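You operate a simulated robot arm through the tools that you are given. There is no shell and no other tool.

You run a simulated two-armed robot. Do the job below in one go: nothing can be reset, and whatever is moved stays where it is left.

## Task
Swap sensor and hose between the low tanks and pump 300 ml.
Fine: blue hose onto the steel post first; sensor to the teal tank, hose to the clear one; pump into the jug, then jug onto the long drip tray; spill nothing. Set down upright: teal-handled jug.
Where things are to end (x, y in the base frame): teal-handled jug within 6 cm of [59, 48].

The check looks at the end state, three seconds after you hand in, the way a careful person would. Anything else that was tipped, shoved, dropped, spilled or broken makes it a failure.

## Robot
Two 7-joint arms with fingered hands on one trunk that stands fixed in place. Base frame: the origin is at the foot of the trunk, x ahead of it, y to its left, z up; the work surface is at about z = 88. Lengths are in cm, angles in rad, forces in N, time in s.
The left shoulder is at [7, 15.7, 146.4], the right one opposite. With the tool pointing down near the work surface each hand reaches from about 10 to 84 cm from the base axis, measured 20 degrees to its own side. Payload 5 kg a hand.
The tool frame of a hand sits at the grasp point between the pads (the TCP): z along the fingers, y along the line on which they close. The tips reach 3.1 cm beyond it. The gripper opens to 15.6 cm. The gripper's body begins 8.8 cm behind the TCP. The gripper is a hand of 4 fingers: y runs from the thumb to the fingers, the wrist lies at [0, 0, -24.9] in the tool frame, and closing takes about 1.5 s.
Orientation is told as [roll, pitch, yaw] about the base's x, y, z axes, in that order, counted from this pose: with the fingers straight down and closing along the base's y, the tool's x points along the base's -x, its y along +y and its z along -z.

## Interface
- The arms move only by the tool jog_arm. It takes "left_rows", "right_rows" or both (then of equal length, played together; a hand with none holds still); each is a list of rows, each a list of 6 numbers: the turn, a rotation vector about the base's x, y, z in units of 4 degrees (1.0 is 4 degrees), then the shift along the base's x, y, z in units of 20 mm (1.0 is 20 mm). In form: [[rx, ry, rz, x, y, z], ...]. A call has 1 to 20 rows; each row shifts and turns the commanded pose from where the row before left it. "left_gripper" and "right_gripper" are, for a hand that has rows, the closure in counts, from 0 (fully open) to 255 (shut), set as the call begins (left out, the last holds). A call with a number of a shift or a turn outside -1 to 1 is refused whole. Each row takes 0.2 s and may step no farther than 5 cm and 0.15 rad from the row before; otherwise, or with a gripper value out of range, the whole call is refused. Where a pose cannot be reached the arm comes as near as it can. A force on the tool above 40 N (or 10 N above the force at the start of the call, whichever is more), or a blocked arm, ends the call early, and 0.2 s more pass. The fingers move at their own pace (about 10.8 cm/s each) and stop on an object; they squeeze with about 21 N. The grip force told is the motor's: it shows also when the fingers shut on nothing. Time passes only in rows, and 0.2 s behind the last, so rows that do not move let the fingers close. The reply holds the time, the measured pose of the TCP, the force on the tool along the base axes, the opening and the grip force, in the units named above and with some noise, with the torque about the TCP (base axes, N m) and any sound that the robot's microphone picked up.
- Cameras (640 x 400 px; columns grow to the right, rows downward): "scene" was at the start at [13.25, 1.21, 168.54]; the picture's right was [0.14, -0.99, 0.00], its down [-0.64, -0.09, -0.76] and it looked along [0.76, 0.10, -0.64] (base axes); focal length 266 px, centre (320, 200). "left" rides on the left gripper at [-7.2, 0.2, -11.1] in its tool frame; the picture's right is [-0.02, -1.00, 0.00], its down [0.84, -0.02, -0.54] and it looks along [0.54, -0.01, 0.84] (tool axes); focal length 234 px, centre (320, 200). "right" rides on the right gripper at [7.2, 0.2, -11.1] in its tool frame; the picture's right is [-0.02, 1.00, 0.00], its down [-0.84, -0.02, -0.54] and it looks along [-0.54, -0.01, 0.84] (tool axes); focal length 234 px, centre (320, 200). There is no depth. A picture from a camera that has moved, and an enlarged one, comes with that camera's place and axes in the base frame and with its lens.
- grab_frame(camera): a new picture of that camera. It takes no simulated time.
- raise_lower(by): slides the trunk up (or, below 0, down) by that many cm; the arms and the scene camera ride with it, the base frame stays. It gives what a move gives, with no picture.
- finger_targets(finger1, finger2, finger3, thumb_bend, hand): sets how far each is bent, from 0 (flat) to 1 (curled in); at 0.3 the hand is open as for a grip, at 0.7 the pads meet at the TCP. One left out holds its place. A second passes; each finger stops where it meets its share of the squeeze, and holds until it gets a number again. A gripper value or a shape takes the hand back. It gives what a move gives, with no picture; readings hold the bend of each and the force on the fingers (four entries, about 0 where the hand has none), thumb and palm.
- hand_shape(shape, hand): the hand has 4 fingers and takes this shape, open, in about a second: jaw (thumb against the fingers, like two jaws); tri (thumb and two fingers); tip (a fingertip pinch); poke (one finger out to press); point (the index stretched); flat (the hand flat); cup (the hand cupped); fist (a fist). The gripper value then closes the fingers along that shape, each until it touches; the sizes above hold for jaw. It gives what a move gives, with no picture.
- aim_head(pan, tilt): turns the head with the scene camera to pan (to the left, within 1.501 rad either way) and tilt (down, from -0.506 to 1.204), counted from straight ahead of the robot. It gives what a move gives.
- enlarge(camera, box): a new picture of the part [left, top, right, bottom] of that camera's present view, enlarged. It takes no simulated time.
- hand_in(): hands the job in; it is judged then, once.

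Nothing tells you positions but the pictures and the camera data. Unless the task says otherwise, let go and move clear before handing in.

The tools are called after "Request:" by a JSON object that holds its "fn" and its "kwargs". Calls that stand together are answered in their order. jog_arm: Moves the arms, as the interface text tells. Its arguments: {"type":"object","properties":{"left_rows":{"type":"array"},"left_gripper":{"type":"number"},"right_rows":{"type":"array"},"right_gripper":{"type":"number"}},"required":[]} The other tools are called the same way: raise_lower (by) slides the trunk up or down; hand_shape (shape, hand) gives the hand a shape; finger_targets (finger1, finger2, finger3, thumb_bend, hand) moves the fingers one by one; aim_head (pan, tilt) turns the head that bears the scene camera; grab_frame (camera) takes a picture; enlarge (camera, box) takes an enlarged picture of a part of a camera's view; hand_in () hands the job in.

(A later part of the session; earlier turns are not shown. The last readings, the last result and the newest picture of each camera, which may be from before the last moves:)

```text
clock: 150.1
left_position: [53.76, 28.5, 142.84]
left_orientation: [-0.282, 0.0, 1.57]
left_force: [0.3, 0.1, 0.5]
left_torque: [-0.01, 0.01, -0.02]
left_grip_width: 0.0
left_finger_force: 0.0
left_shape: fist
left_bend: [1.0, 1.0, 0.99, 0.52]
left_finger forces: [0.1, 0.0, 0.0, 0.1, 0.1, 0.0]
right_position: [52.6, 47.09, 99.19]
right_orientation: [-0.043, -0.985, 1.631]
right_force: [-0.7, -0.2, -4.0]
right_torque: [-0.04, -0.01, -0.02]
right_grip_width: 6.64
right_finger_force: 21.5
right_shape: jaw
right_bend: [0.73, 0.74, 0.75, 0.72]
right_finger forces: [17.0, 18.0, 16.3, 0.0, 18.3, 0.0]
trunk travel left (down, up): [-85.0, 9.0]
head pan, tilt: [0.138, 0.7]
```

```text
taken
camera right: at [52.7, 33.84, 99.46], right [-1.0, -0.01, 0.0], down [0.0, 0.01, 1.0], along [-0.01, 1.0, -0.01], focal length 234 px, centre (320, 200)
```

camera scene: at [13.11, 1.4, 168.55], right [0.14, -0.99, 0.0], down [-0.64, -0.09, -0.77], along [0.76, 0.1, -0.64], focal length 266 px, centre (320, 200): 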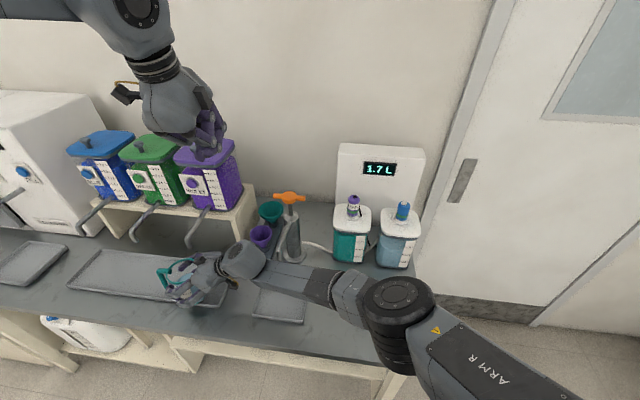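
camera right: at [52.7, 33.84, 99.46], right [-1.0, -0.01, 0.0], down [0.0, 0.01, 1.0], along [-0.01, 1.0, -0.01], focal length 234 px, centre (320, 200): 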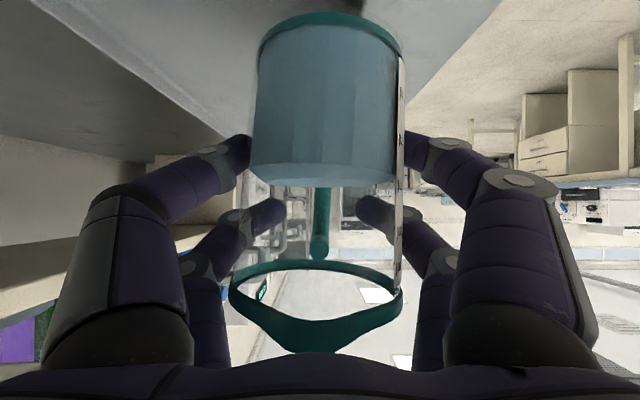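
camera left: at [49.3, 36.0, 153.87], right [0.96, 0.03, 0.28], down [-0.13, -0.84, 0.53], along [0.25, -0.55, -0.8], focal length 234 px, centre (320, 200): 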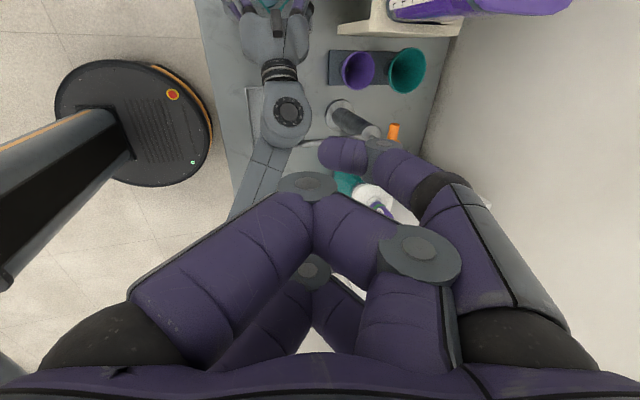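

The trunk has relaxed. The jug is still held but leans about 4° in the grip, so its base may have brushed the tray's front lip. I'll check the tray and the post.

Request:
{"fn": "enlarge", "kwargs": {"camera": "scene", "box": [60, 190, 260, 310]}}

Request:
{"fn": "enlarge", "kwargs": {"camera": "right", "box": [120, 0, 420, 200]}}

Request:
{"fn": "enlarge", "kwargs": {"camera": "scene", "box": [320, 250, 440, 380]}}

```text
3.20 times, centred on (160, 250) of scene
camera zoom: at [13.11, 1.4, 168.55], right [0.14, -0.99, 0.0], down [-0.64, -0.09, -0.77], along [0.76, 0.1, -0.64], focal length 852 px, centre (832, 40)
```

zoom: 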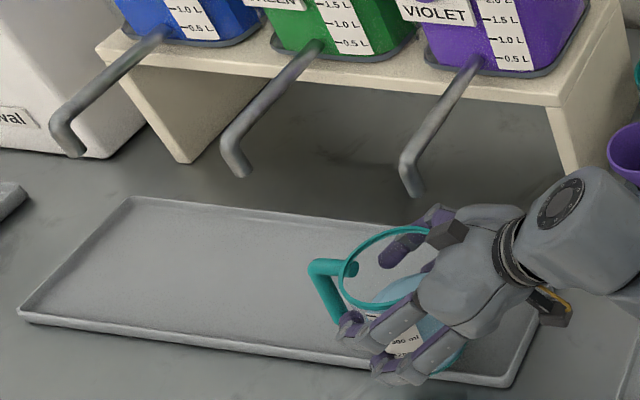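

```text
2.00 times, centred on (270, 100) of right
camera zoom: at [52.7, 33.84, 99.46], right [-1.0, -0.01, 0.0], down [0.0, 0.01, 1.0], along [-0.01, 1.0, -0.01], focal length 468 px, centre (420, 400)
```

zoom: 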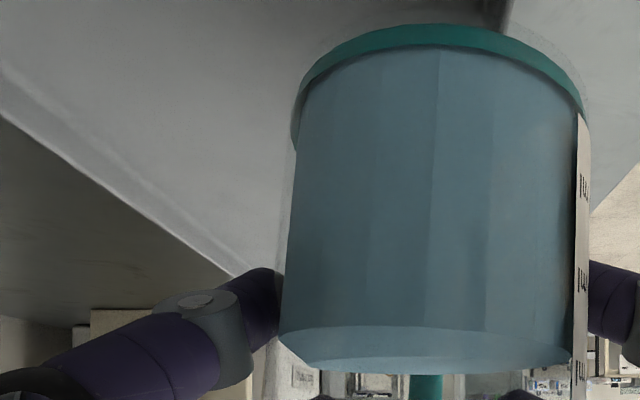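

```text
3.08 times, centred on (380, 315) of scene
camera zoom: at [13.11, 1.4, 168.55], right [0.14, -0.99, 0.0], down [-0.64, -0.09, -0.77], along [0.76, 0.1, -0.64], focal length 819 px, centre (135, -154)
```

zoom: 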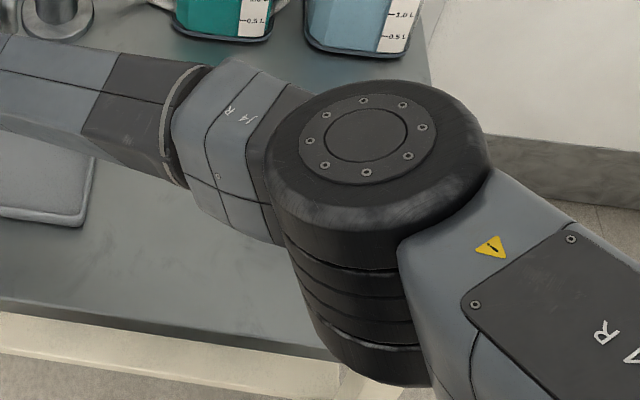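

The tray hasn't moved. The arm runs out of reach here with the elbow close over the post. I'll pull back a little further to where it was relaxed and check the post.

Request:
{"fn": "jog_arm", "kwargs": {"right_rows": [[0, 0, 0, -0.2, 0, 0.05], [0, 0, 0, -0.4, 0, 0.1], [0, 0, 0, -0.4, -0.1, 0.1], [0, 0, 0, -0.3, -0.3, 0.05], [0, 0, 0, -0.1, -0.5, 0], [0, 0, 0, 0, -0.5, 0], [0, 0, 0, 0, -0.5, 0], [0, 0, 0, 0, -0.5, 0], [0, 0, 0, 0, -0.5, 0], [0, 0, 0, 0, -0.5, 0], [0, 0, 0, 0, -0.3, 0], [0, 0, 0, 0, -0.1, 0], [0, 0, 0, 0, 0, 0]]}}

Request:
{"fn": "grab_frame", "kwargs": {"camera": "scene"}}

Request:
{"fn": "grab_frame", "kwargs": {"camera": "right"}}

Request:
{"fn": "enlarge", "kwargs": {"camera": "scene", "box": [320, 250, 440, 380]}}

```text
clock: 152.9
left_position: [53.85, 28.42, 142.87]
left_orientation: [-0.279, 0.0, 1.571]
left_force: [0.2, 0.6, 1.4]
left_torque: [0.01, -0.01, 0.0]
left_grip_width: 0.01
left_finger_force: 0.1
left_shape: fist
left_bend: [1.0, 1.0, 0.99, 0.52]
left_finger forces: [0.0, 0.0, 0.1, 0.1, 0.0, 0.0]
right_position: [49.95, 39.27, 99.77]
right_orientation: [-0.041, -0.987, 1.631]
right_force: [0.4, 0.0, -3.6]
right_torque: [-0.05, 0.01, -0.03]
right_grip_width: 6.59
right_finger_force: 21.2
right_shape: jaw
right_bend: [0.73, 0.74, 0.75, 0.72]
right_finger forces: [16.9, 17.8, 16.1, 0.0, 18.3, 0.1]
trunk travel left (down, up): [-85.0, 9.0]
head pan, tilt: [0.138, 0.7]
```

```text
taken
camera scene: at [13.31, 1.3, 168.53], right [0.14, -0.99, 0.0], down [-0.64, -0.09, -0.76], along [0.76, 0.1, -0.64], focal length 266 px, centre (320, 200)
```

scene: 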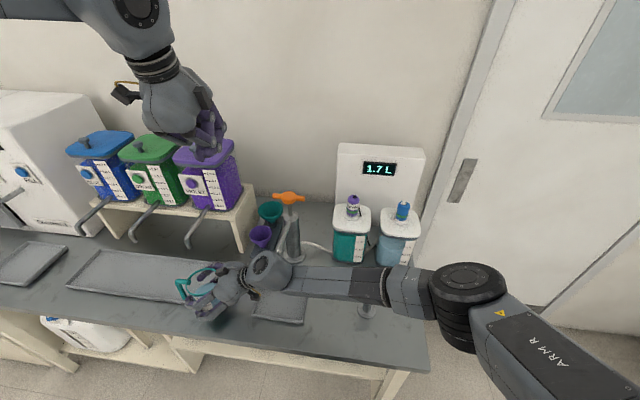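

```text
taken
camera right: at [49.97, 26.1, 99.97], right [-1.0, -0.01, 0.0], down [0.0, 0.01, 1.0], along [-0.01, 1.0, -0.01], focal length 234 px, centre (320, 200)
```

right: 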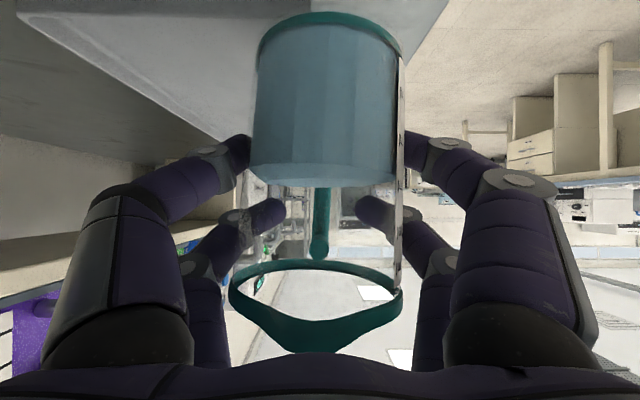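

```text
3.08 times, centred on (380, 315) of scene
camera zoom: at [13.31, 1.3, 168.53], right [0.14, -0.99, 0.0], down [-0.64, -0.09, -0.76], along [0.76, 0.1, -0.64], focal length 819 px, centre (135, -154)
```

zoom: 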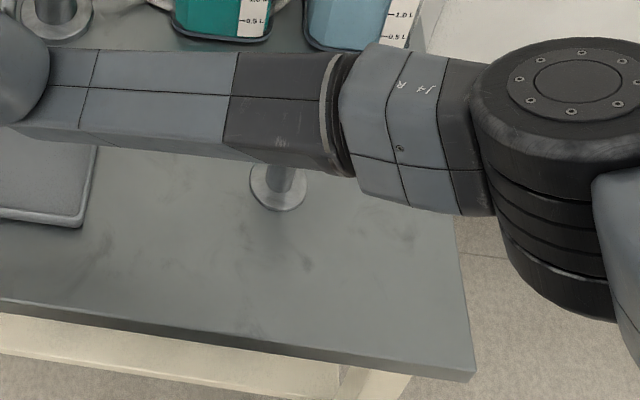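

The post hasn't moved and the trunk is back to normal. I'll correct the jug's 4° lean and yaw the hand so the wrist comes from nearer the robot, which needs less reach.

Request:
{"fn": "jog_arm", "kwargs": {"right_rows": [[0, -0.5, 0, 0, 0, 0], [0, -0.5, 0, 0, 0, 0], [0, 0, -0.5, 0, 0, 0], [0, 0, -1, 0, 0, 0], [0, 0, -1, 0, 0, 0], [0, 0, -1, 0, 0, 0], [0, 0, -1, 0, 0, 0], [0, 0, -1, 0, 0, 0], [0, 0, -1, 0, 0, 0], [0, 0, -1, 0, 0, 0], [0, 0, -1, 0, 0, 0], [0, 0, -0.5, 0, 0, 0], [0, 0, 0, 0, 0, 0]]}}

Request:
{"fn": "grab_frame", "kwargs": {"camera": "scene"}}

Request:
{"fn": "grab_frame", "kwargs": {"camera": "right"}}

```text
clock: 155.7
left_position: [53.9, 28.34, 142.92]
left_orientation: [-0.28, 0.0, 1.57]
left_force: [-0.4, 0.0, -0.4]
left_torque: [-0.03, -0.04, 0.0]
left_grip_width: 0.02
left_finger_force: 0.1
left_shape: fist
left_bend: [1.0, 1.0, 0.99, 0.52]
left_finger forces: [0.0, 0.0, 0.0, 0.0, 0.1, 0.0]
right_position: [50.03, 39.28, 99.72]
right_orientation: [-0.168, -0.979, 1.105]
right_force: [0.6, -0.2, -4.1]
right_torque: [-0.09, 0.05, -0.03]
right_grip_width: 6.58
right_finger_force: 20.7
right_shape: jaw
right_bend: [0.73, 0.74, 0.75, 0.72]
right_finger forces: [16.8, 17.7, 15.9, 0.0, 18.2, 0.0]
trunk travel left (down, up): [-85.0, 9.0]
head pan, tilt: [0.138, 0.7]
```

```text
taken
camera scene: at [13.32, 1.28, 168.53], right [0.14, -0.99, 0.0], down [-0.64, -0.09, -0.76], along [0.76, 0.1, -0.64], focal length 266 px, centre (320, 200)
```

scene: 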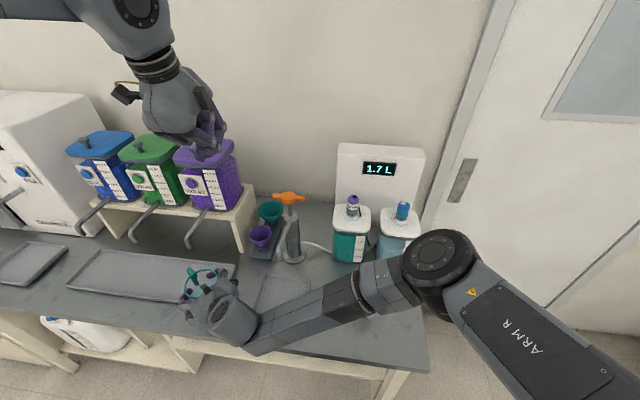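

```text
taken
camera right: at [42.2, 28.54, 99.96], right [-0.81, 0.58, -0.07], down [-0.05, 0.05, 1.0], along [0.58, 0.81, -0.01], focal length 234 px, centre (320, 200)
```

right: 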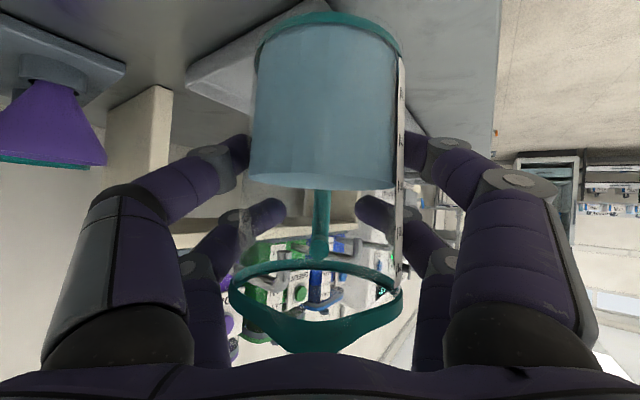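

The jug is now vertical and the arm is relaxed. I'll continue along +y to y≈47.

Request:
{"fn": "jog_arm", "kwargs": {"right_rows": [[0, 0, 0, 0, 0.15, 0], [0, 0, 0, 0, 0.3, -0.05], [0, 0, 0, 0, 0.45, -0.1], [0, 0, 0, 0, 0.5, -0.1], [0, 0, 0, 0, 0.5, -0.05], [0, 0, 0, 0, 0.5, 0], [0, 0, 0, 0, 0.5, 0], [0, 0, 0, 0, 0.45, 0], [0, 0, 0, 0, 0.35, 0], [0, 0, 0, 0, 0.2, 0], [0, 0, 0, 0, 0.05, 0], [0, 0, 0, 0, 0, 0]]}}

Request:
{"fn": "grab_frame", "kwargs": {"camera": "scene"}}

Request:
{"fn": "grab_frame", "kwargs": {"camera": "right"}}

```text
clock: 158.3
left_position: [53.83, 28.44, 142.76]
left_orientation: [-0.28, -0.001, 1.57]
left_force: [0.6, -0.4, -0.5]
left_torque: [-0.01, 0.0, 0.01]
left_grip_width: 0.01
left_finger_force: 0.2
left_shape: fist
left_bend: [1.0, 1.0, 0.99, 0.52]
left_finger forces: [0.0, 0.0, 0.0, 0.0, 0.0, 0.1]
right_position: [49.93, 47.27, 99.21]
right_orientation: [-0.166, -0.977, 1.107]
right_force: [0.1, 0.9, -4.0]
right_torque: [-0.07, 0.03, -0.01]
right_grip_width: 6.61
right_finger_force: 20.8
right_shape: jaw
right_bend: [0.73, 0.74, 0.75, 0.72]
right_finger forces: [16.6, 17.6, 15.8, 0.0, 17.9, 0.1]
trunk travel left (down, up): [-85.0, 9.0]
head pan, tilt: [0.138, 0.7]
```

```text
taken
camera scene: at [13.3, 1.3, 168.53], right [0.14, -0.99, 0.0], down [-0.64, -0.09, -0.76], along [0.76, 0.1, -0.64], focal length 266 px, centre (320, 200)
```

scene: 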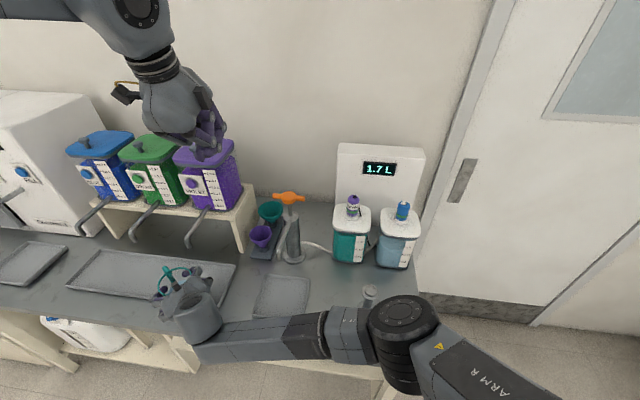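

```text
taken
camera right: at [42.16, 36.42, 99.38], right [-0.81, 0.58, -0.07], down [-0.05, 0.05, 1.0], along [0.58, 0.81, -0.01], focal length 234 px, centre (320, 200)
```

right: 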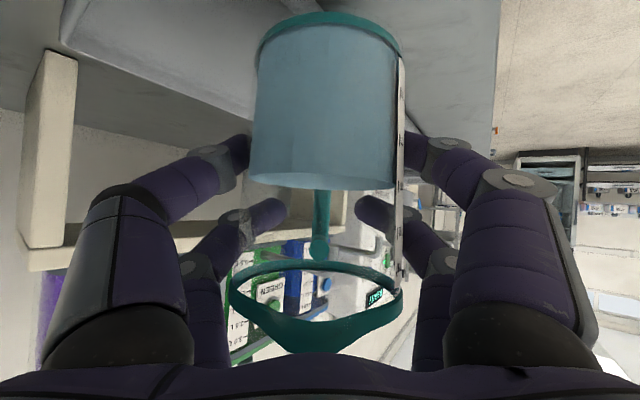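

Request:
{"fn": "jog_arm", "kwargs": {"right_rows": [[0, 0, 0, 0.1, 0, 0], [0, 0, 0, 0.25, 0, 0], [0, 0, 0, 0.35, 0, 0], [0, 0, 0, 0.4, 0, 0], [0, 0, 0, 0.35, 0, 0], [0, 0, 0, 0.2, 0, 0], [0, 0, 0, 0.1, 0, 0], [0, 0, 0, 0, 0, 0]]}}

Request:
{"fn": "grab_frame", "kwargs": {"camera": "scene"}}

Request:
{"fn": "grab_frame", "kwargs": {"camera": "right"}}

Request:
{"fn": "enlarge", "kwargs": {"camera": "scene", "box": [120, 200, 300, 340]}}

```text
clock: 160.1
left_position: [53.8, 28.44, 142.85]
left_orientation: [-0.281, -0.001, 1.571]
left_force: [0.2, 0.5, 0.0]
left_torque: [0.0, -0.01, 0.02]
left_grip_width: 0.0
left_finger_force: 0.0
left_shape: fist
left_bend: [1.0, 1.0, 0.99, 0.52]
left_finger forces: [0.0, 0.0, 0.1, 0.0, 0.1, 0.0]
right_position: [53.56, 47.14, 99.31]
right_orientation: [-0.167, -0.978, 1.106]
right_force: [-0.6, -0.7, -3.7]
right_torque: [-0.07, 0.04, -0.01]
right_grip_width: 6.59
right_finger_force: 21.0
right_shape: jaw
right_bend: [0.73, 0.74, 0.75, 0.72]
right_finger forces: [16.7, 17.6, 15.7, 0.0, 17.9, 0.0]
trunk travel left (down, up): [-85.0, 9.0]
head pan, tilt: [0.138, 0.7]
```

```text
taken
camera scene: at [13.3, 1.3, 168.53], right [0.14, -0.99, 0.0], down [-0.64, -0.09, -0.76], along [0.76, 0.1, -0.64], focal length 266 px, centre (320, 200)
```

scene: 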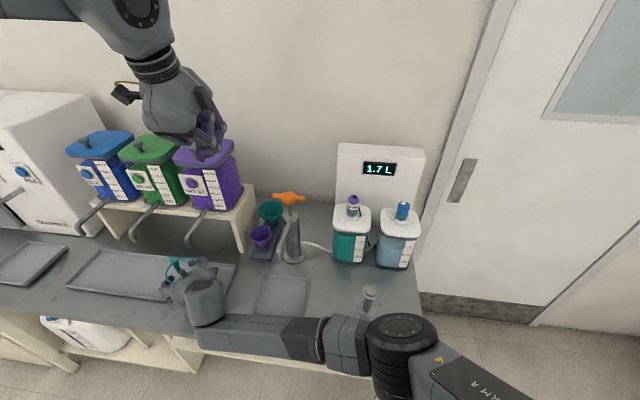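

```text
taken
camera right: at [45.79, 36.39, 99.48], right [-0.81, 0.58, -0.07], down [-0.05, 0.05, 1.0], along [0.58, 0.81, -0.01], focal length 234 px, centre (320, 200)
```

right: 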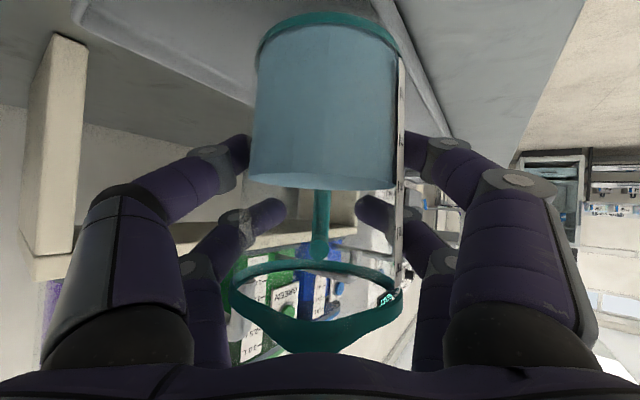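

```text
2.86 times, centred on (210, 270) of scene
camera zoom: at [13.3, 1.3, 168.53], right [0.14, -0.99, 0.0], down [-0.64, -0.09, -0.76], along [0.76, 0.1, -0.64], focal length 760 px, centre (634, 0)
```

zoom: 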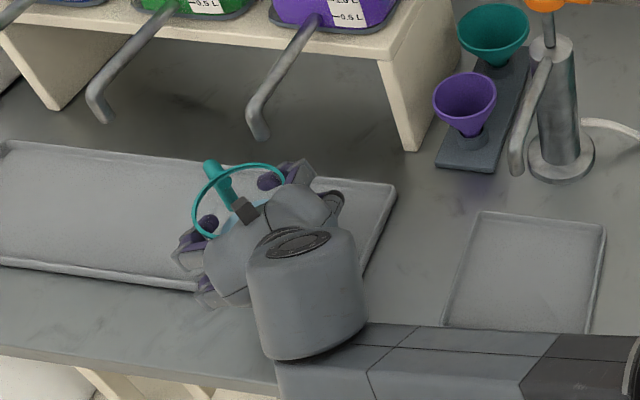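

Request:
{"fn": "jog_arm", "kwargs": {"right_rows": [[0, 0, 0, 0.1, 0, 0], [0, 0, 0, 0.25, 0, 0], [0, 0, 0, 0.35, 0, 0], [0, 0, 0, 0.35, 0, 0], [0, 0, 0, 0.25, 0, 0], [0, 0, 0, 0.1, 0, 0], [0, 0, 0, 0.05, 0, 0], [0, 0, 0, 0, 0, 0]]}}

Request:
{"fn": "grab_frame", "kwargs": {"camera": "scene"}}

Request:
{"fn": "grab_frame", "kwargs": {"camera": "right"}}

Request:
{"fn": "enlarge", "kwargs": {"camera": "scene", "box": [120, 200, 300, 340]}}

```text
clock: 162.1
left_position: [53.81, 28.48, 142.83]
left_orientation: [-0.28, -0.001, 1.571]
left_force: [0.1, 0.5, -0.2]
left_torque: [0.02, -0.02, -0.04]
left_grip_width: 0.01
left_finger_force: 0.0
left_shape: fist
left_bend: [1.0, 1.0, 0.99, 0.52]
left_finger forces: [0.0, 0.0, 0.0, 0.0, 0.0, 0.0]
right_position: [59.37, 43.56, 97.0]
right_orientation: [-0.21, -0.947, 1.1]
right_force: [0.5, -0.6, -2.8]
right_torque: [-0.04, 0.08, -0.03]
right_grip_width: 6.6
right_finger_force: 20.8
right_shape: jaw
right_bend: [0.73, 0.74, 0.75, 0.72]
right_finger forces: [16.7, 17.8, 15.4, 0.0, 18.3, 0.1]
trunk travel left (down, up): [-85.0, 9.0]
head pan, tilt: [0.138, 0.7]
stopped in row 8 (right hand): the arm was blocked; the commanded pose is now the measured one
```

```text
taken
camera scene: at [13.3, 1.3, 168.53], right [0.14, -0.99, 0.0], down [-0.64, -0.09, -0.76], along [0.76, 0.1, -0.64], focal length 266 px, centre (320, 200)
```

scene: 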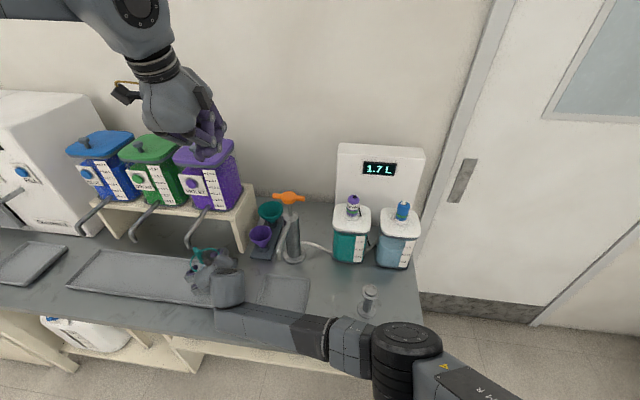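

```text
taken
camera right: at [51.24, 33.02, 97.6], right [-0.79, 0.61, -0.1], down [-0.06, 0.09, 0.99], along [0.61, 0.79, -0.04], focal length 234 px, centre (320, 200)
```

right: 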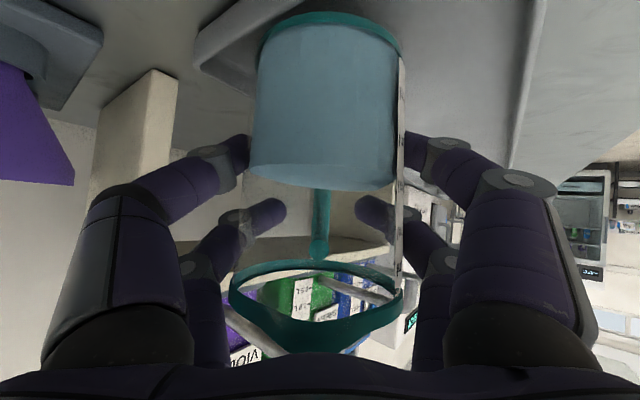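

```text
2.86 times, centred on (210, 270) of scene
camera zoom: at [13.3, 1.3, 168.53], right [0.14, -0.99, 0.0], down [-0.64, -0.09, -0.76], along [0.76, 0.1, -0.64], focal length 760 px, centre (634, 0)
```

zoom: 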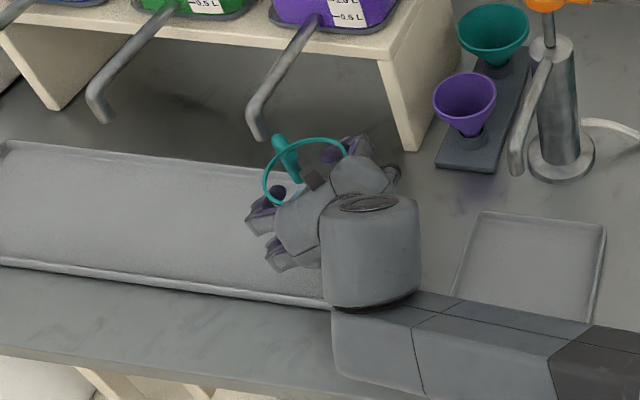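

The arm was blocked and the hand swung to (59.4, 43.6, 97). The jug is still held and is now just above the tray floor. I'll assess carefully before moving.

Request:
{"fn": "grab_frame", "kwargs": {"camera": "left"}}

Request:
{"fn": "enlarge", "kwargs": {"camera": "scene", "box": [160, 220, 260, 330]}}

Request:
{"fn": "enlarge", "kwargs": {"camera": "right", "box": [180, 0, 480, 200]}}

Request:
{"fn": "enlarge", "kwargs": {"camera": "scene", "box": [320, 270, 460, 400]}}

```text
taken
camera left: at [50.58, 35.75, 153.53], right [0.96, 0.02, 0.28], down [-0.13, -0.84, 0.53], along [0.24, -0.54, -0.8], focal length 234 px, centre (320, 200)
```

left: 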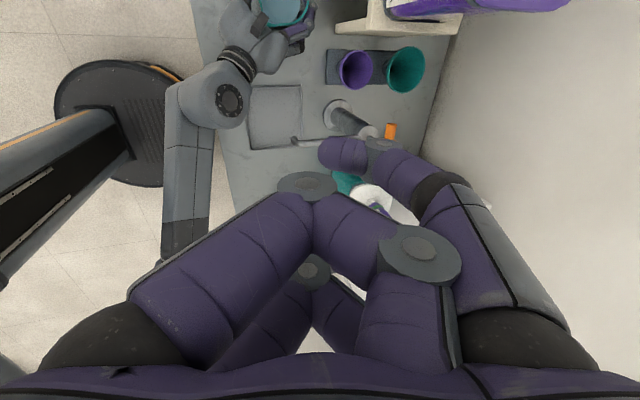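

```text
3.64 times, centred on (210, 275) of scene
camera zoom: at [13.3, 1.3, 168.53], right [0.14, -0.99, 0.0], down [-0.64, -0.09, -0.76], along [0.76, 0.1, -0.64], focal length 968 px, centre (720, -73)
```

zoom: 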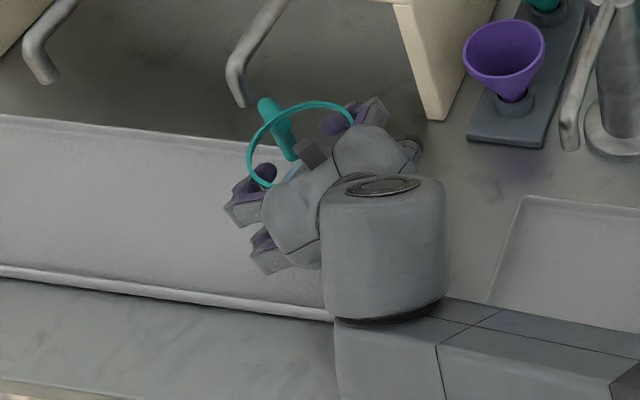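

```text
2.00 times, centred on (330, 100) of right
camera zoom: at [51.24, 33.02, 97.6], right [-0.79, 0.61, -0.1], down [-0.06, 0.09, 0.99], along [0.61, 0.79, -0.04], focal length 468 px, centre (300, 400)
```

zoom: 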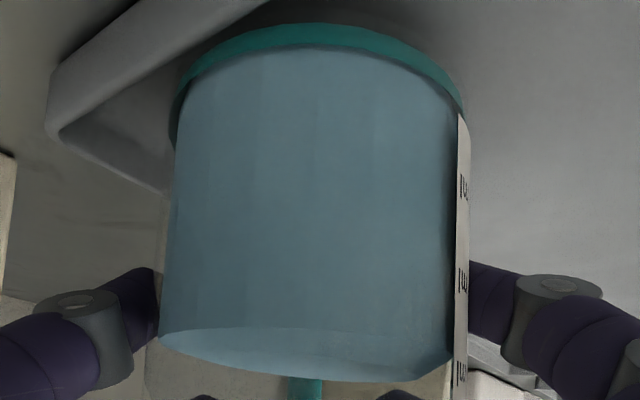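

```text
3.08 times, centred on (390, 335) of scene
camera zoom: at [13.3, 1.3, 168.53], right [0.14, -0.99, 0.0], down [-0.64, -0.09, -0.76], along [0.76, 0.1, -0.64], focal length 819 px, centre (105, -215)
```

zoom: 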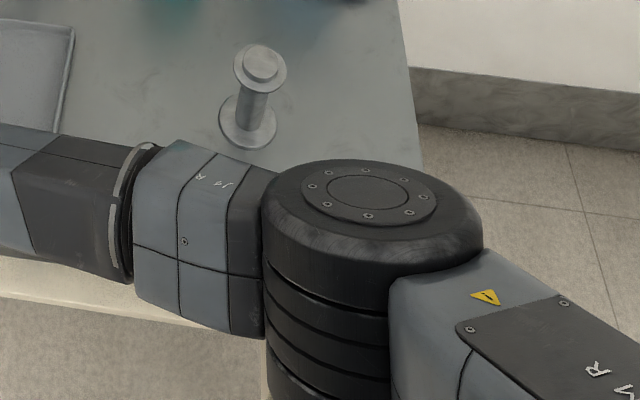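

The post and tray are undisturbed, and the trunk shows no strain. The elbow is close to the bench edge, so I won't push further. The jug is inside the tray, about 4 cm from the target point and within the 6 cm limit. I'll lower it gently straight down here.

Request:
{"fn": "jog_arm", "kwargs": {"right_rows": [[0, 0, 0, 0, 0, -0.05], [0, 0, 0, 0, 0, -0.05], [0, 0, 0, 0, 0, 0]]}}

Request:
{"fn": "grab_frame", "kwargs": {"camera": "right"}}

```text
clock: 162.9
left_position: [53.64, 28.61, 142.95]
left_orientation: [-0.282, 0.001, 1.571]
left_force: [0.3, -0.8, -0.5]
left_torque: [0.09, -0.02, -0.02]
left_grip_width: 0.0
left_finger_force: 0.0
left_shape: fist
left_bend: [1.0, 1.0, 0.99, 0.52]
left_finger forces: [0.1, 0.0, 0.1, 0.1, 0.0, 0.0]
right_position: [59.79, 43.28, 96.96]
right_orientation: [-0.221, -0.948, 1.112]
right_force: [-1.0, 15.9, 8.7]
right_torque: [0.6, 0.26, -0.2]
right_grip_width: 6.44
right_finger_force: 21.1
right_shape: jaw
right_bend: [0.73, 0.74, 0.75, 0.73]
right_finger forces: [23.4, 21.5, 15.1, 0.0, 16.8, 0.0]
trunk travel left (down, up): [-85.0, 9.0]
head pan, tilt: [0.138, 0.7]
```

```text
taken
camera right: at [51.6, 32.83, 97.53], right [-0.79, 0.61, -0.11], down [-0.07, 0.09, 0.99], along [0.61, 0.79, -0.03], focal length 234 px, centre (320, 200)
```

right: 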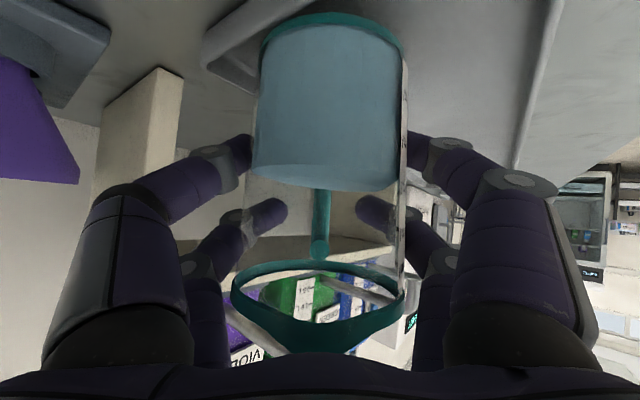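

The jug's base is now pressing on the tray's end lip (about 16 N in y). I'll lift slightly to unload it, then shift +y.

Request:
{"fn": "jog_arm", "kwargs": {"right_rows": [[0, 0, 0, 0, 0.1, 0.15], [0, 0, 0, -0.1, 0.2, 0.2], [0, 0, 0, -0.1, 0.2, 0.2], [0, 0, 0, 0, 0, 0]]}}

Request:
{"fn": "grab_frame", "kwargs": {"camera": "right"}}

Request:
{"fn": "grab_frame", "kwargs": {"camera": "scene"}}

```text
clock: 163.7
left_position: [53.79, 28.49, 142.86]
left_orientation: [-0.281, 0.001, 1.568]
left_force: [0.5, -0.3, 0.1]
left_torque: [0.02, 0.0, 0.01]
left_grip_width: 0.01
left_finger_force: 0.0
left_shape: fist
left_bend: [1.0, 1.0, 0.99, 0.52]
left_finger forces: [0.0, 0.0, 0.0, 0.1, 0.0, 0.0]
right_position: [60.32, 42.99, 97.24]
right_orientation: [-0.226, -0.944, 1.116]
right_force: [-6.9, 28.7, 10.5]
right_torque: [1.52, 0.74, -0.52]
right_grip_width: 6.24
right_finger_force: 21.0
right_shape: jaw
right_bend: [0.72, 0.74, 0.75, 0.73]
right_finger forces: [31.3, 23.1, 12.9, 0.0, 12.5, 0.0]
trunk travel left (down, up): [-85.0, 9.0]
head pan, tilt: [0.138, 0.7]
stopped in row 3 (right hand): the force on the tool passed its limit at 41 N (the readings are from after the stop); the commanded pose is now the measured one
```

```text
taken
camera right: at [52.02, 32.54, 97.79], right [-0.79, 0.61, -0.11], down [-0.07, 0.1, 0.99], along [0.61, 0.79, -0.04], focal length 234 px, centre (320, 200)
```

right: 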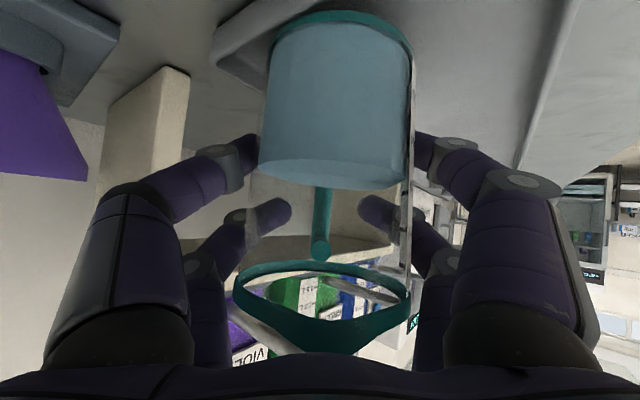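

```text
taken
camera scene: at [13.18, 1.55, 168.52], right [0.14, -0.99, 0.0], down [-0.64, -0.09, -0.76], along [0.76, 0.1, -0.64], focal length 266 px, centre (320, 200)
```

scene: 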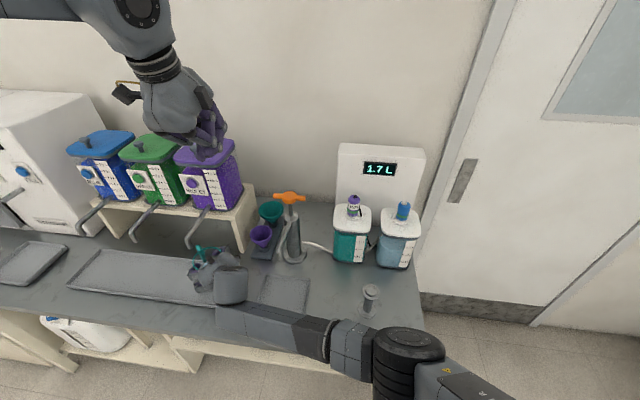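

The elbow contact is dragging the hand the wrong way. I'll raise the trunk a little, which lifts both elbow and jug straight up off their contacts. The rim still has room below the tap.

Request:
{"fn": "raise_lower", "kwargs": {"by": 1.2}}

Request:
{"fn": "grab_frame", "kwargs": {"camera": "right"}}

Request:
{"fn": "grab_frame", "kwargs": {"camera": "scene"}}

```text
clock: 164.3
left_position: [53.57, 28.2, 144.19]
left_orientation: [-0.282, 0.0, 1.569]
left_force: [1.0, 0.0, 0.2]
left_torque: [0.02, -0.05, -0.01]
left_grip_width: 0.0
left_finger_force: 0.1
left_shape: fist
left_bend: [1.0, 1.0, 0.99, 0.52]
left_finger forces: [0.0, 0.0, 0.0, 0.0, 0.0, 0.0]
right_position: [60.43, 42.43, 98.47]
right_orientation: [-0.235, -0.94, 1.114]
right_force: [-3.1, 20.5, 14.1]
right_torque: [1.04, 0.5, -0.2]
right_grip_width: 5.5
right_finger_force: 21.0
right_shape: jaw
right_bend: [0.73, 0.76, 0.77, 0.74]
right_finger forces: [24.6, 11.7, 8.3, 0.0, 10.4, 0.0]
trunk travel left (down, up): [-86.2, 7.8]
head pan, tilt: [0.138, 0.7]
```

```text
taken
camera right: at [52.15, 32.16, 99.05], right [-0.78, 0.61, -0.12], down [-0.07, 0.1, 0.99], along [0.62, 0.78, -0.04], focal length 234 px, centre (320, 200)
```

right: 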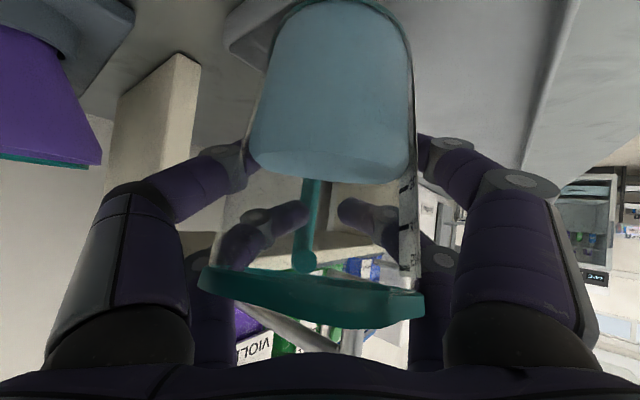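

```text
taken
camera scene: at [13.04, 1.28, 169.78], right [0.14, -0.99, 0.0], down [-0.64, -0.09, -0.77], along [0.76, 0.1, -0.64], focal length 266 px, centre (320, 200)
```

scene: 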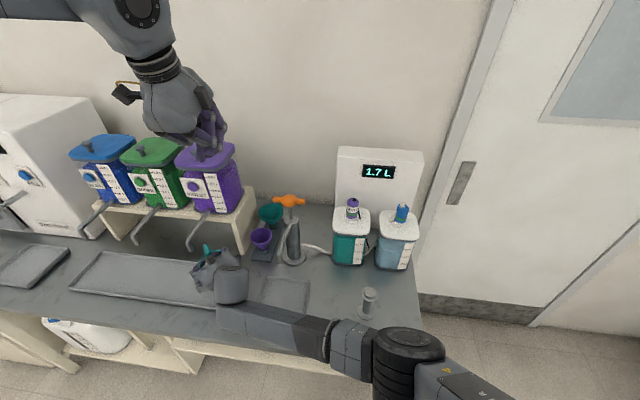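

Request:
{"fn": "enlarge", "kwargs": {"camera": "scene", "box": [160, 220, 260, 330]}}

Request:
{"fn": "enlarge", "kwargs": {"camera": "right", "box": [180, 0, 480, 350]}}

Request:
{"fn": "enlarge", "kwargs": {"camera": "left", "box": [160, 0, 360, 200]}}

```text
3.64 times, centred on (210, 275) of scene
camera zoom: at [13.04, 1.28, 169.78], right [0.14, -0.99, 0.0], down [-0.64, -0.09, -0.77], along [0.76, 0.1, -0.64], focal length 968 px, centre (720, -73)
```

zoom: 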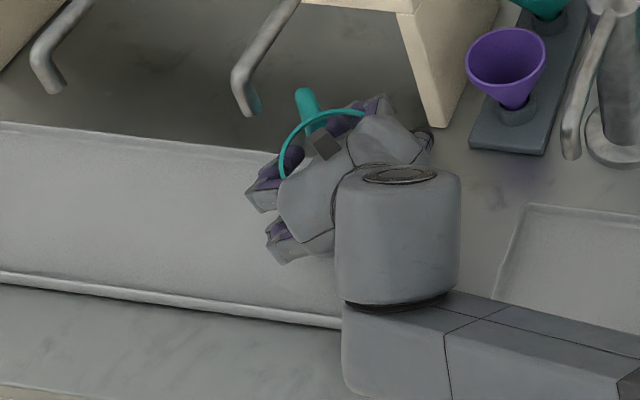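

```text
1.14 times, centred on (330, 175) of right
camera zoom: at [52.15, 32.16, 99.05], right [-0.78, 0.61, -0.12], down [-0.07, 0.1, 0.99], along [0.62, 0.78, -0.04], focal length 268 px, centre (309, 229)
```

zoom: 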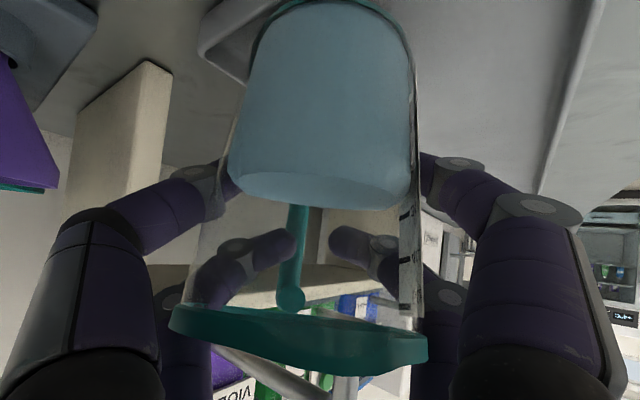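

```text
2.00 times, centred on (260, 100) of left
camera zoom: at [50.36, 35.57, 154.85], right [0.96, 0.02, 0.28], down [-0.13, -0.84, 0.53], along [0.24, -0.55, -0.8], focal length 468 px, centre (440, 400)
```

zoom: 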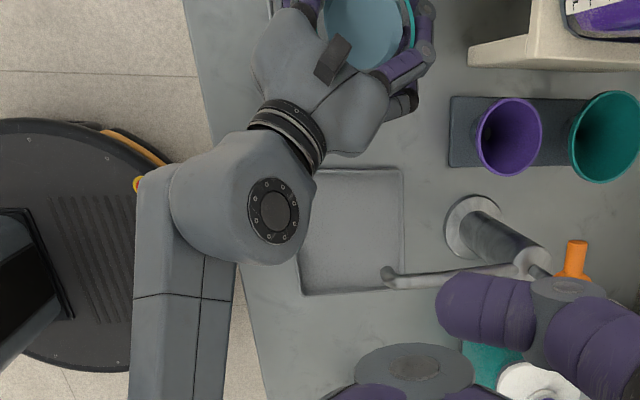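

The jug's base is caught behind the tray's end lip and the jug has tipped back in the grip, though nothing is near spilling. I'll keep raising so the base comes free.

Request:
{"fn": "raise_lower", "kwargs": {"by": 1.2}}

Request:
{"fn": "grab_frame", "kwargs": {"camera": "right"}}

Request:
{"fn": "enlarge", "kwargs": {"camera": "scene", "box": [160, 200, 260, 310]}}

```text
clock: 164.9
left_position: [53.84, 28.01, 145.37]
left_orientation: [-0.28, -0.001, 1.569]
left_force: [-0.1, 0.3, 0.2]
left_torque: [0.04, -0.02, 0.02]
left_grip_width: 0.02
left_finger_force: 0.1
left_shape: fist
left_bend: [1.0, 1.0, 0.99, 0.52]
left_finger forces: [0.1, 0.1, 0.0, 0.0, 0.0, 0.1]
right_position: [60.93, 41.97, 99.13]
right_orientation: [-0.235, -0.936, 1.107]
right_force: [-1.1, -0.4, -2.6]
right_torque: [0.06, -0.05, 0.0]
right_grip_width: 4.6
right_finger_force: 21.1
right_shape: jaw
right_bend: [0.76, 0.78, 0.78, 0.74]
right_finger forces: [8.4, 8.3, 10.3, 0.0, 7.8, 0.0]
trunk travel left (down, up): [-87.4, 6.6]
head pan, tilt: [0.138, 0.7]
```

```text
taken
camera right: at [52.52, 31.67, 99.88], right [-0.78, 0.62, -0.12], down [-0.07, 0.11, 0.99], along [0.62, 0.78, -0.04], focal length 234 px, centre (320, 200)
```

right: 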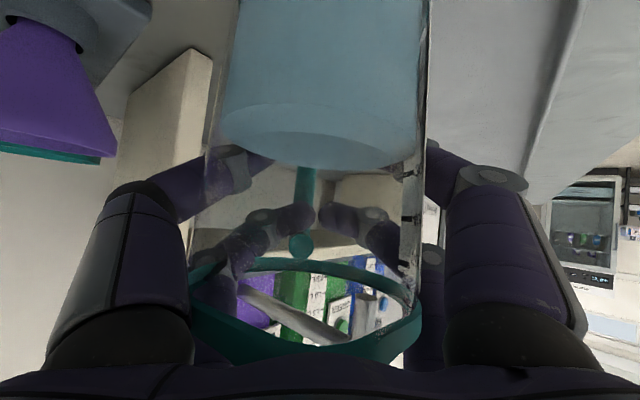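

```text
3.64 times, centred on (210, 255) of scene
camera zoom: at [13.37, 1.05, 170.91], right [0.14, -0.99, 0.0], down [-0.64, -0.09, -0.76], along [0.76, 0.1, -0.64], focal length 968 px, centre (720, 0)
```

zoom: 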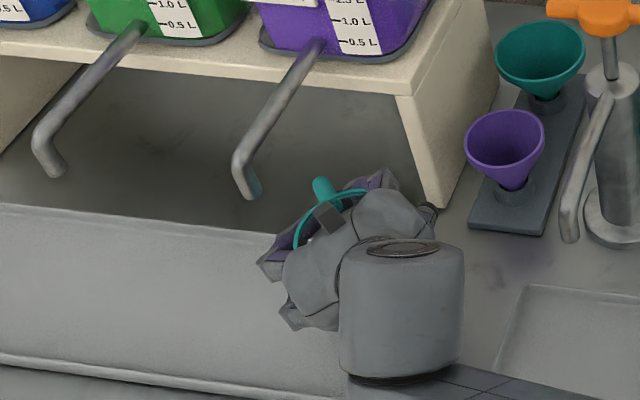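

The jug is free of the lip and caged between the fingers and palm, upright and unspilled. I'll bring it back to the open bench between the trays, set it down there and re-grasp it with the left hand, which has much better reach. First a small test move.

Request:
{"fn": "jog_arm", "kwargs": {"right_rows": [[0, 0, 0, -0.1, -0.15, 0], [0, 0, 0, -0.2, -0.3, 0], [0, 0, 0, -0.2, -0.3, 0], [0, 0, 0, -0.1, -0.15, 0], [0, 0, 0, 0, 0, 0]]}}

Request:
{"fn": "grab_frame", "kwargs": {"camera": "right"}}

Request:
{"fn": "enlarge", "kwargs": {"camera": "scene", "box": [160, 200, 280, 330]}}

```text
clock: 166.1
left_position: [53.82, 28.3, 145.32]
left_orientation: [-0.279, 0.001, 1.568]
left_force: [0.7, -0.2, 0.5]
left_torque: [-0.04, -0.02, 0.01]
left_grip_width: 0.01
left_finger_force: 0.0
left_shape: fist
left_bend: [1.0, 1.0, 0.99, 0.52]
left_finger forces: [0.1, 0.0, 0.0, 0.0, 0.0, 0.0]
right_position: [59.14, 40.81, 99.34]
right_orientation: [-0.229, -0.939, 1.107]
right_force: [-0.2, -0.8, -3.7]
right_torque: [0.02, 0.0, 0.02]
right_grip_width: 4.59
right_finger_force: 21.2
right_shape: jaw
right_bend: [0.76, 0.78, 0.78, 0.74]
right_finger forces: [8.4, 8.3, 10.3, 0.0, 7.9, 0.1]
trunk travel left (down, up): [-87.4, 6.6]
head pan, tilt: [0.138, 0.7]
```

```text
taken
camera right: at [50.8, 30.58, 100.0], right [-0.78, 0.61, -0.11], down [-0.06, 0.1, 0.99], along [0.62, 0.79, -0.04], focal length 234 px, centre (320, 200)
```

right: 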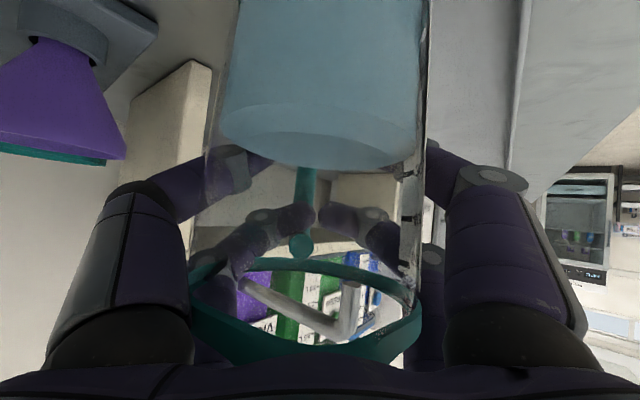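

```text
3.08 times, centred on (220, 265) of scene
camera zoom: at [13.3, 1.33, 170.93], right [0.14, -0.99, 0.0], down [-0.64, -0.09, -0.76], along [0.76, 0.1, -0.64], focal length 819 px, centre (628, 0)
```

zoom: 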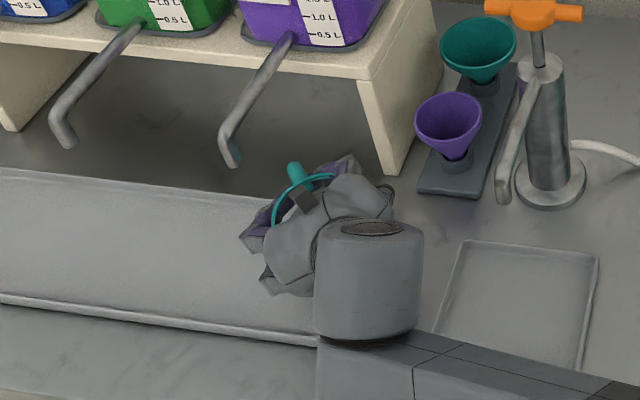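

Request:
{"fn": "jog_arm", "kwargs": {"right_rows": [[0, 0, 0, -0.05, -0.15, 0], [0, 0, 0, -0.15, -0.3, 0], [0, 0, 0, -0.2, -0.45, 0], [0, 0, 0, -0.25, -0.45, 0], [0, 0, 0, -0.2, -0.45, 0], [0, 0, 0, -0.15, -0.45, 0], [0, 0, 0, -0.1, -0.3, 0], [0, 0, 0, -0.05, -0.15, 0], [0, 0, 0, 0, 0, 0]]}}

Request:
{"fn": "grab_frame", "kwargs": {"camera": "right"}}

Request:
{"fn": "enlarge", "kwargs": {"camera": "scene", "box": [160, 200, 320, 350]}}

Request:
{"fn": "grab_frame", "kwargs": {"camera": "left"}}

```text
clock: 168.1
left_position: [53.86, 28.31, 145.26]
left_orientation: [-0.278, 0.0, 1.57]
left_force: [-0.9, -0.3, 0.0]
left_torque: [0.0, 0.0, -0.03]
left_grip_width: 0.01
left_finger_force: 0.0
left_shape: fist
left_bend: [1.0, 1.0, 0.99, 0.52]
left_finger forces: [0.1, 0.1, 0.0, 0.0, 0.0, 0.0]
right_position: [56.77, 35.45, 99.37]
right_orientation: [-0.228, -0.939, 1.108]
right_force: [-0.1, -0.5, -3.8]
right_torque: [0.03, 0.01, 0.02]
right_grip_width: 4.57
right_finger_force: 20.8
right_shape: jaw
right_bend: [0.76, 0.78, 0.78, 0.74]
right_finger forces: [8.4, 8.2, 10.2, 0.0, 7.7, 0.1]
trunk travel left (down, up): [-87.4, 6.6]
head pan, tilt: [0.138, 0.7]
```

```text
taken
camera right: at [48.53, 25.11, 100.04], right [-0.78, 0.61, -0.11], down [-0.06, 0.1, 0.99], along [0.62, 0.79, -0.04], focal length 234 px, centre (320, 200)
```

right: 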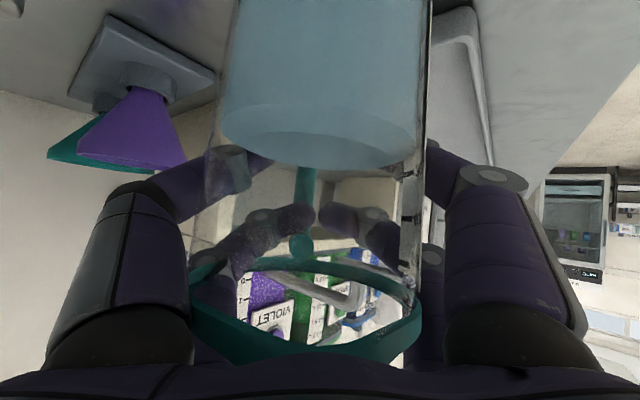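

```text
2.67 times, centred on (240, 275) of scene
camera zoom: at [13.31, 1.31, 170.93], right [0.14, -0.99, 0.0], down [-0.64, -0.09, -0.76], along [0.76, 0.1, -0.64], focal length 710 px, centre (533, 0)
```

zoom: 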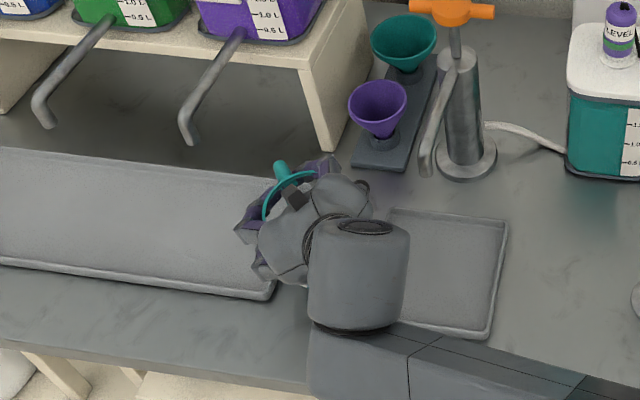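

```text
taken
camera left: at [50.61, 35.6, 155.93], right [0.96, 0.02, 0.28], down [-0.13, -0.84, 0.53], along [0.24, -0.55, -0.8], focal length 234 px, centre (320, 200)
```

left: 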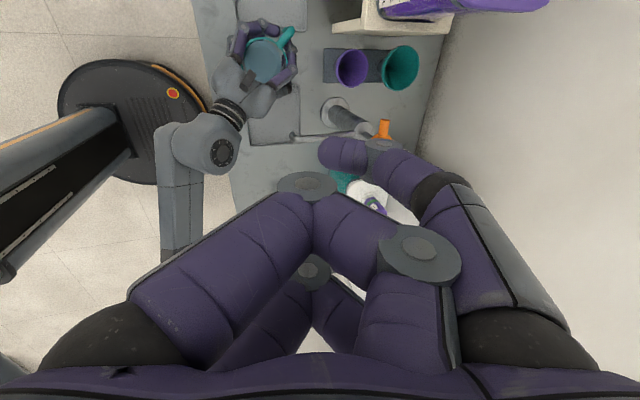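

Request:
{"fn": "enlarge", "kwargs": {"camera": "left", "box": [190, 0, 330, 140]}}

Request:
{"fn": "enlarge", "kwargs": {"camera": "right", "box": [180, 0, 520, 250]}}

```text
2.86 times, centred on (260, 70) of left
camera zoom: at [50.61, 35.6, 155.93], right [0.96, 0.02, 0.28], down [-0.13, -0.84, 0.53], along [0.24, -0.55, -0.8], focal length 669 px, centre (491, 571)
```

zoom: 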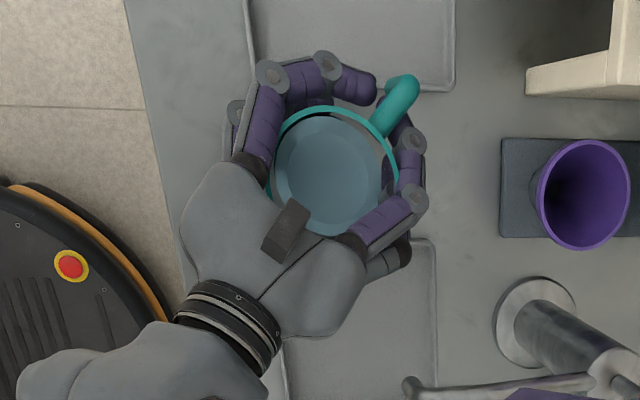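

```text
1.60 times, centred on (350, 125) of right
camera zoom: at [48.53, 25.11, 100.04], right [-0.78, 0.61, -0.11], down [-0.06, 0.1, 0.99], along [0.62, 0.79, -0.04], focal length 375 px, centre (272, 320)
```

zoom: 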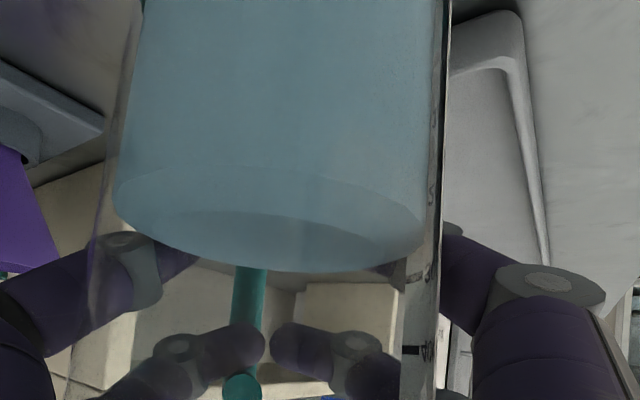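

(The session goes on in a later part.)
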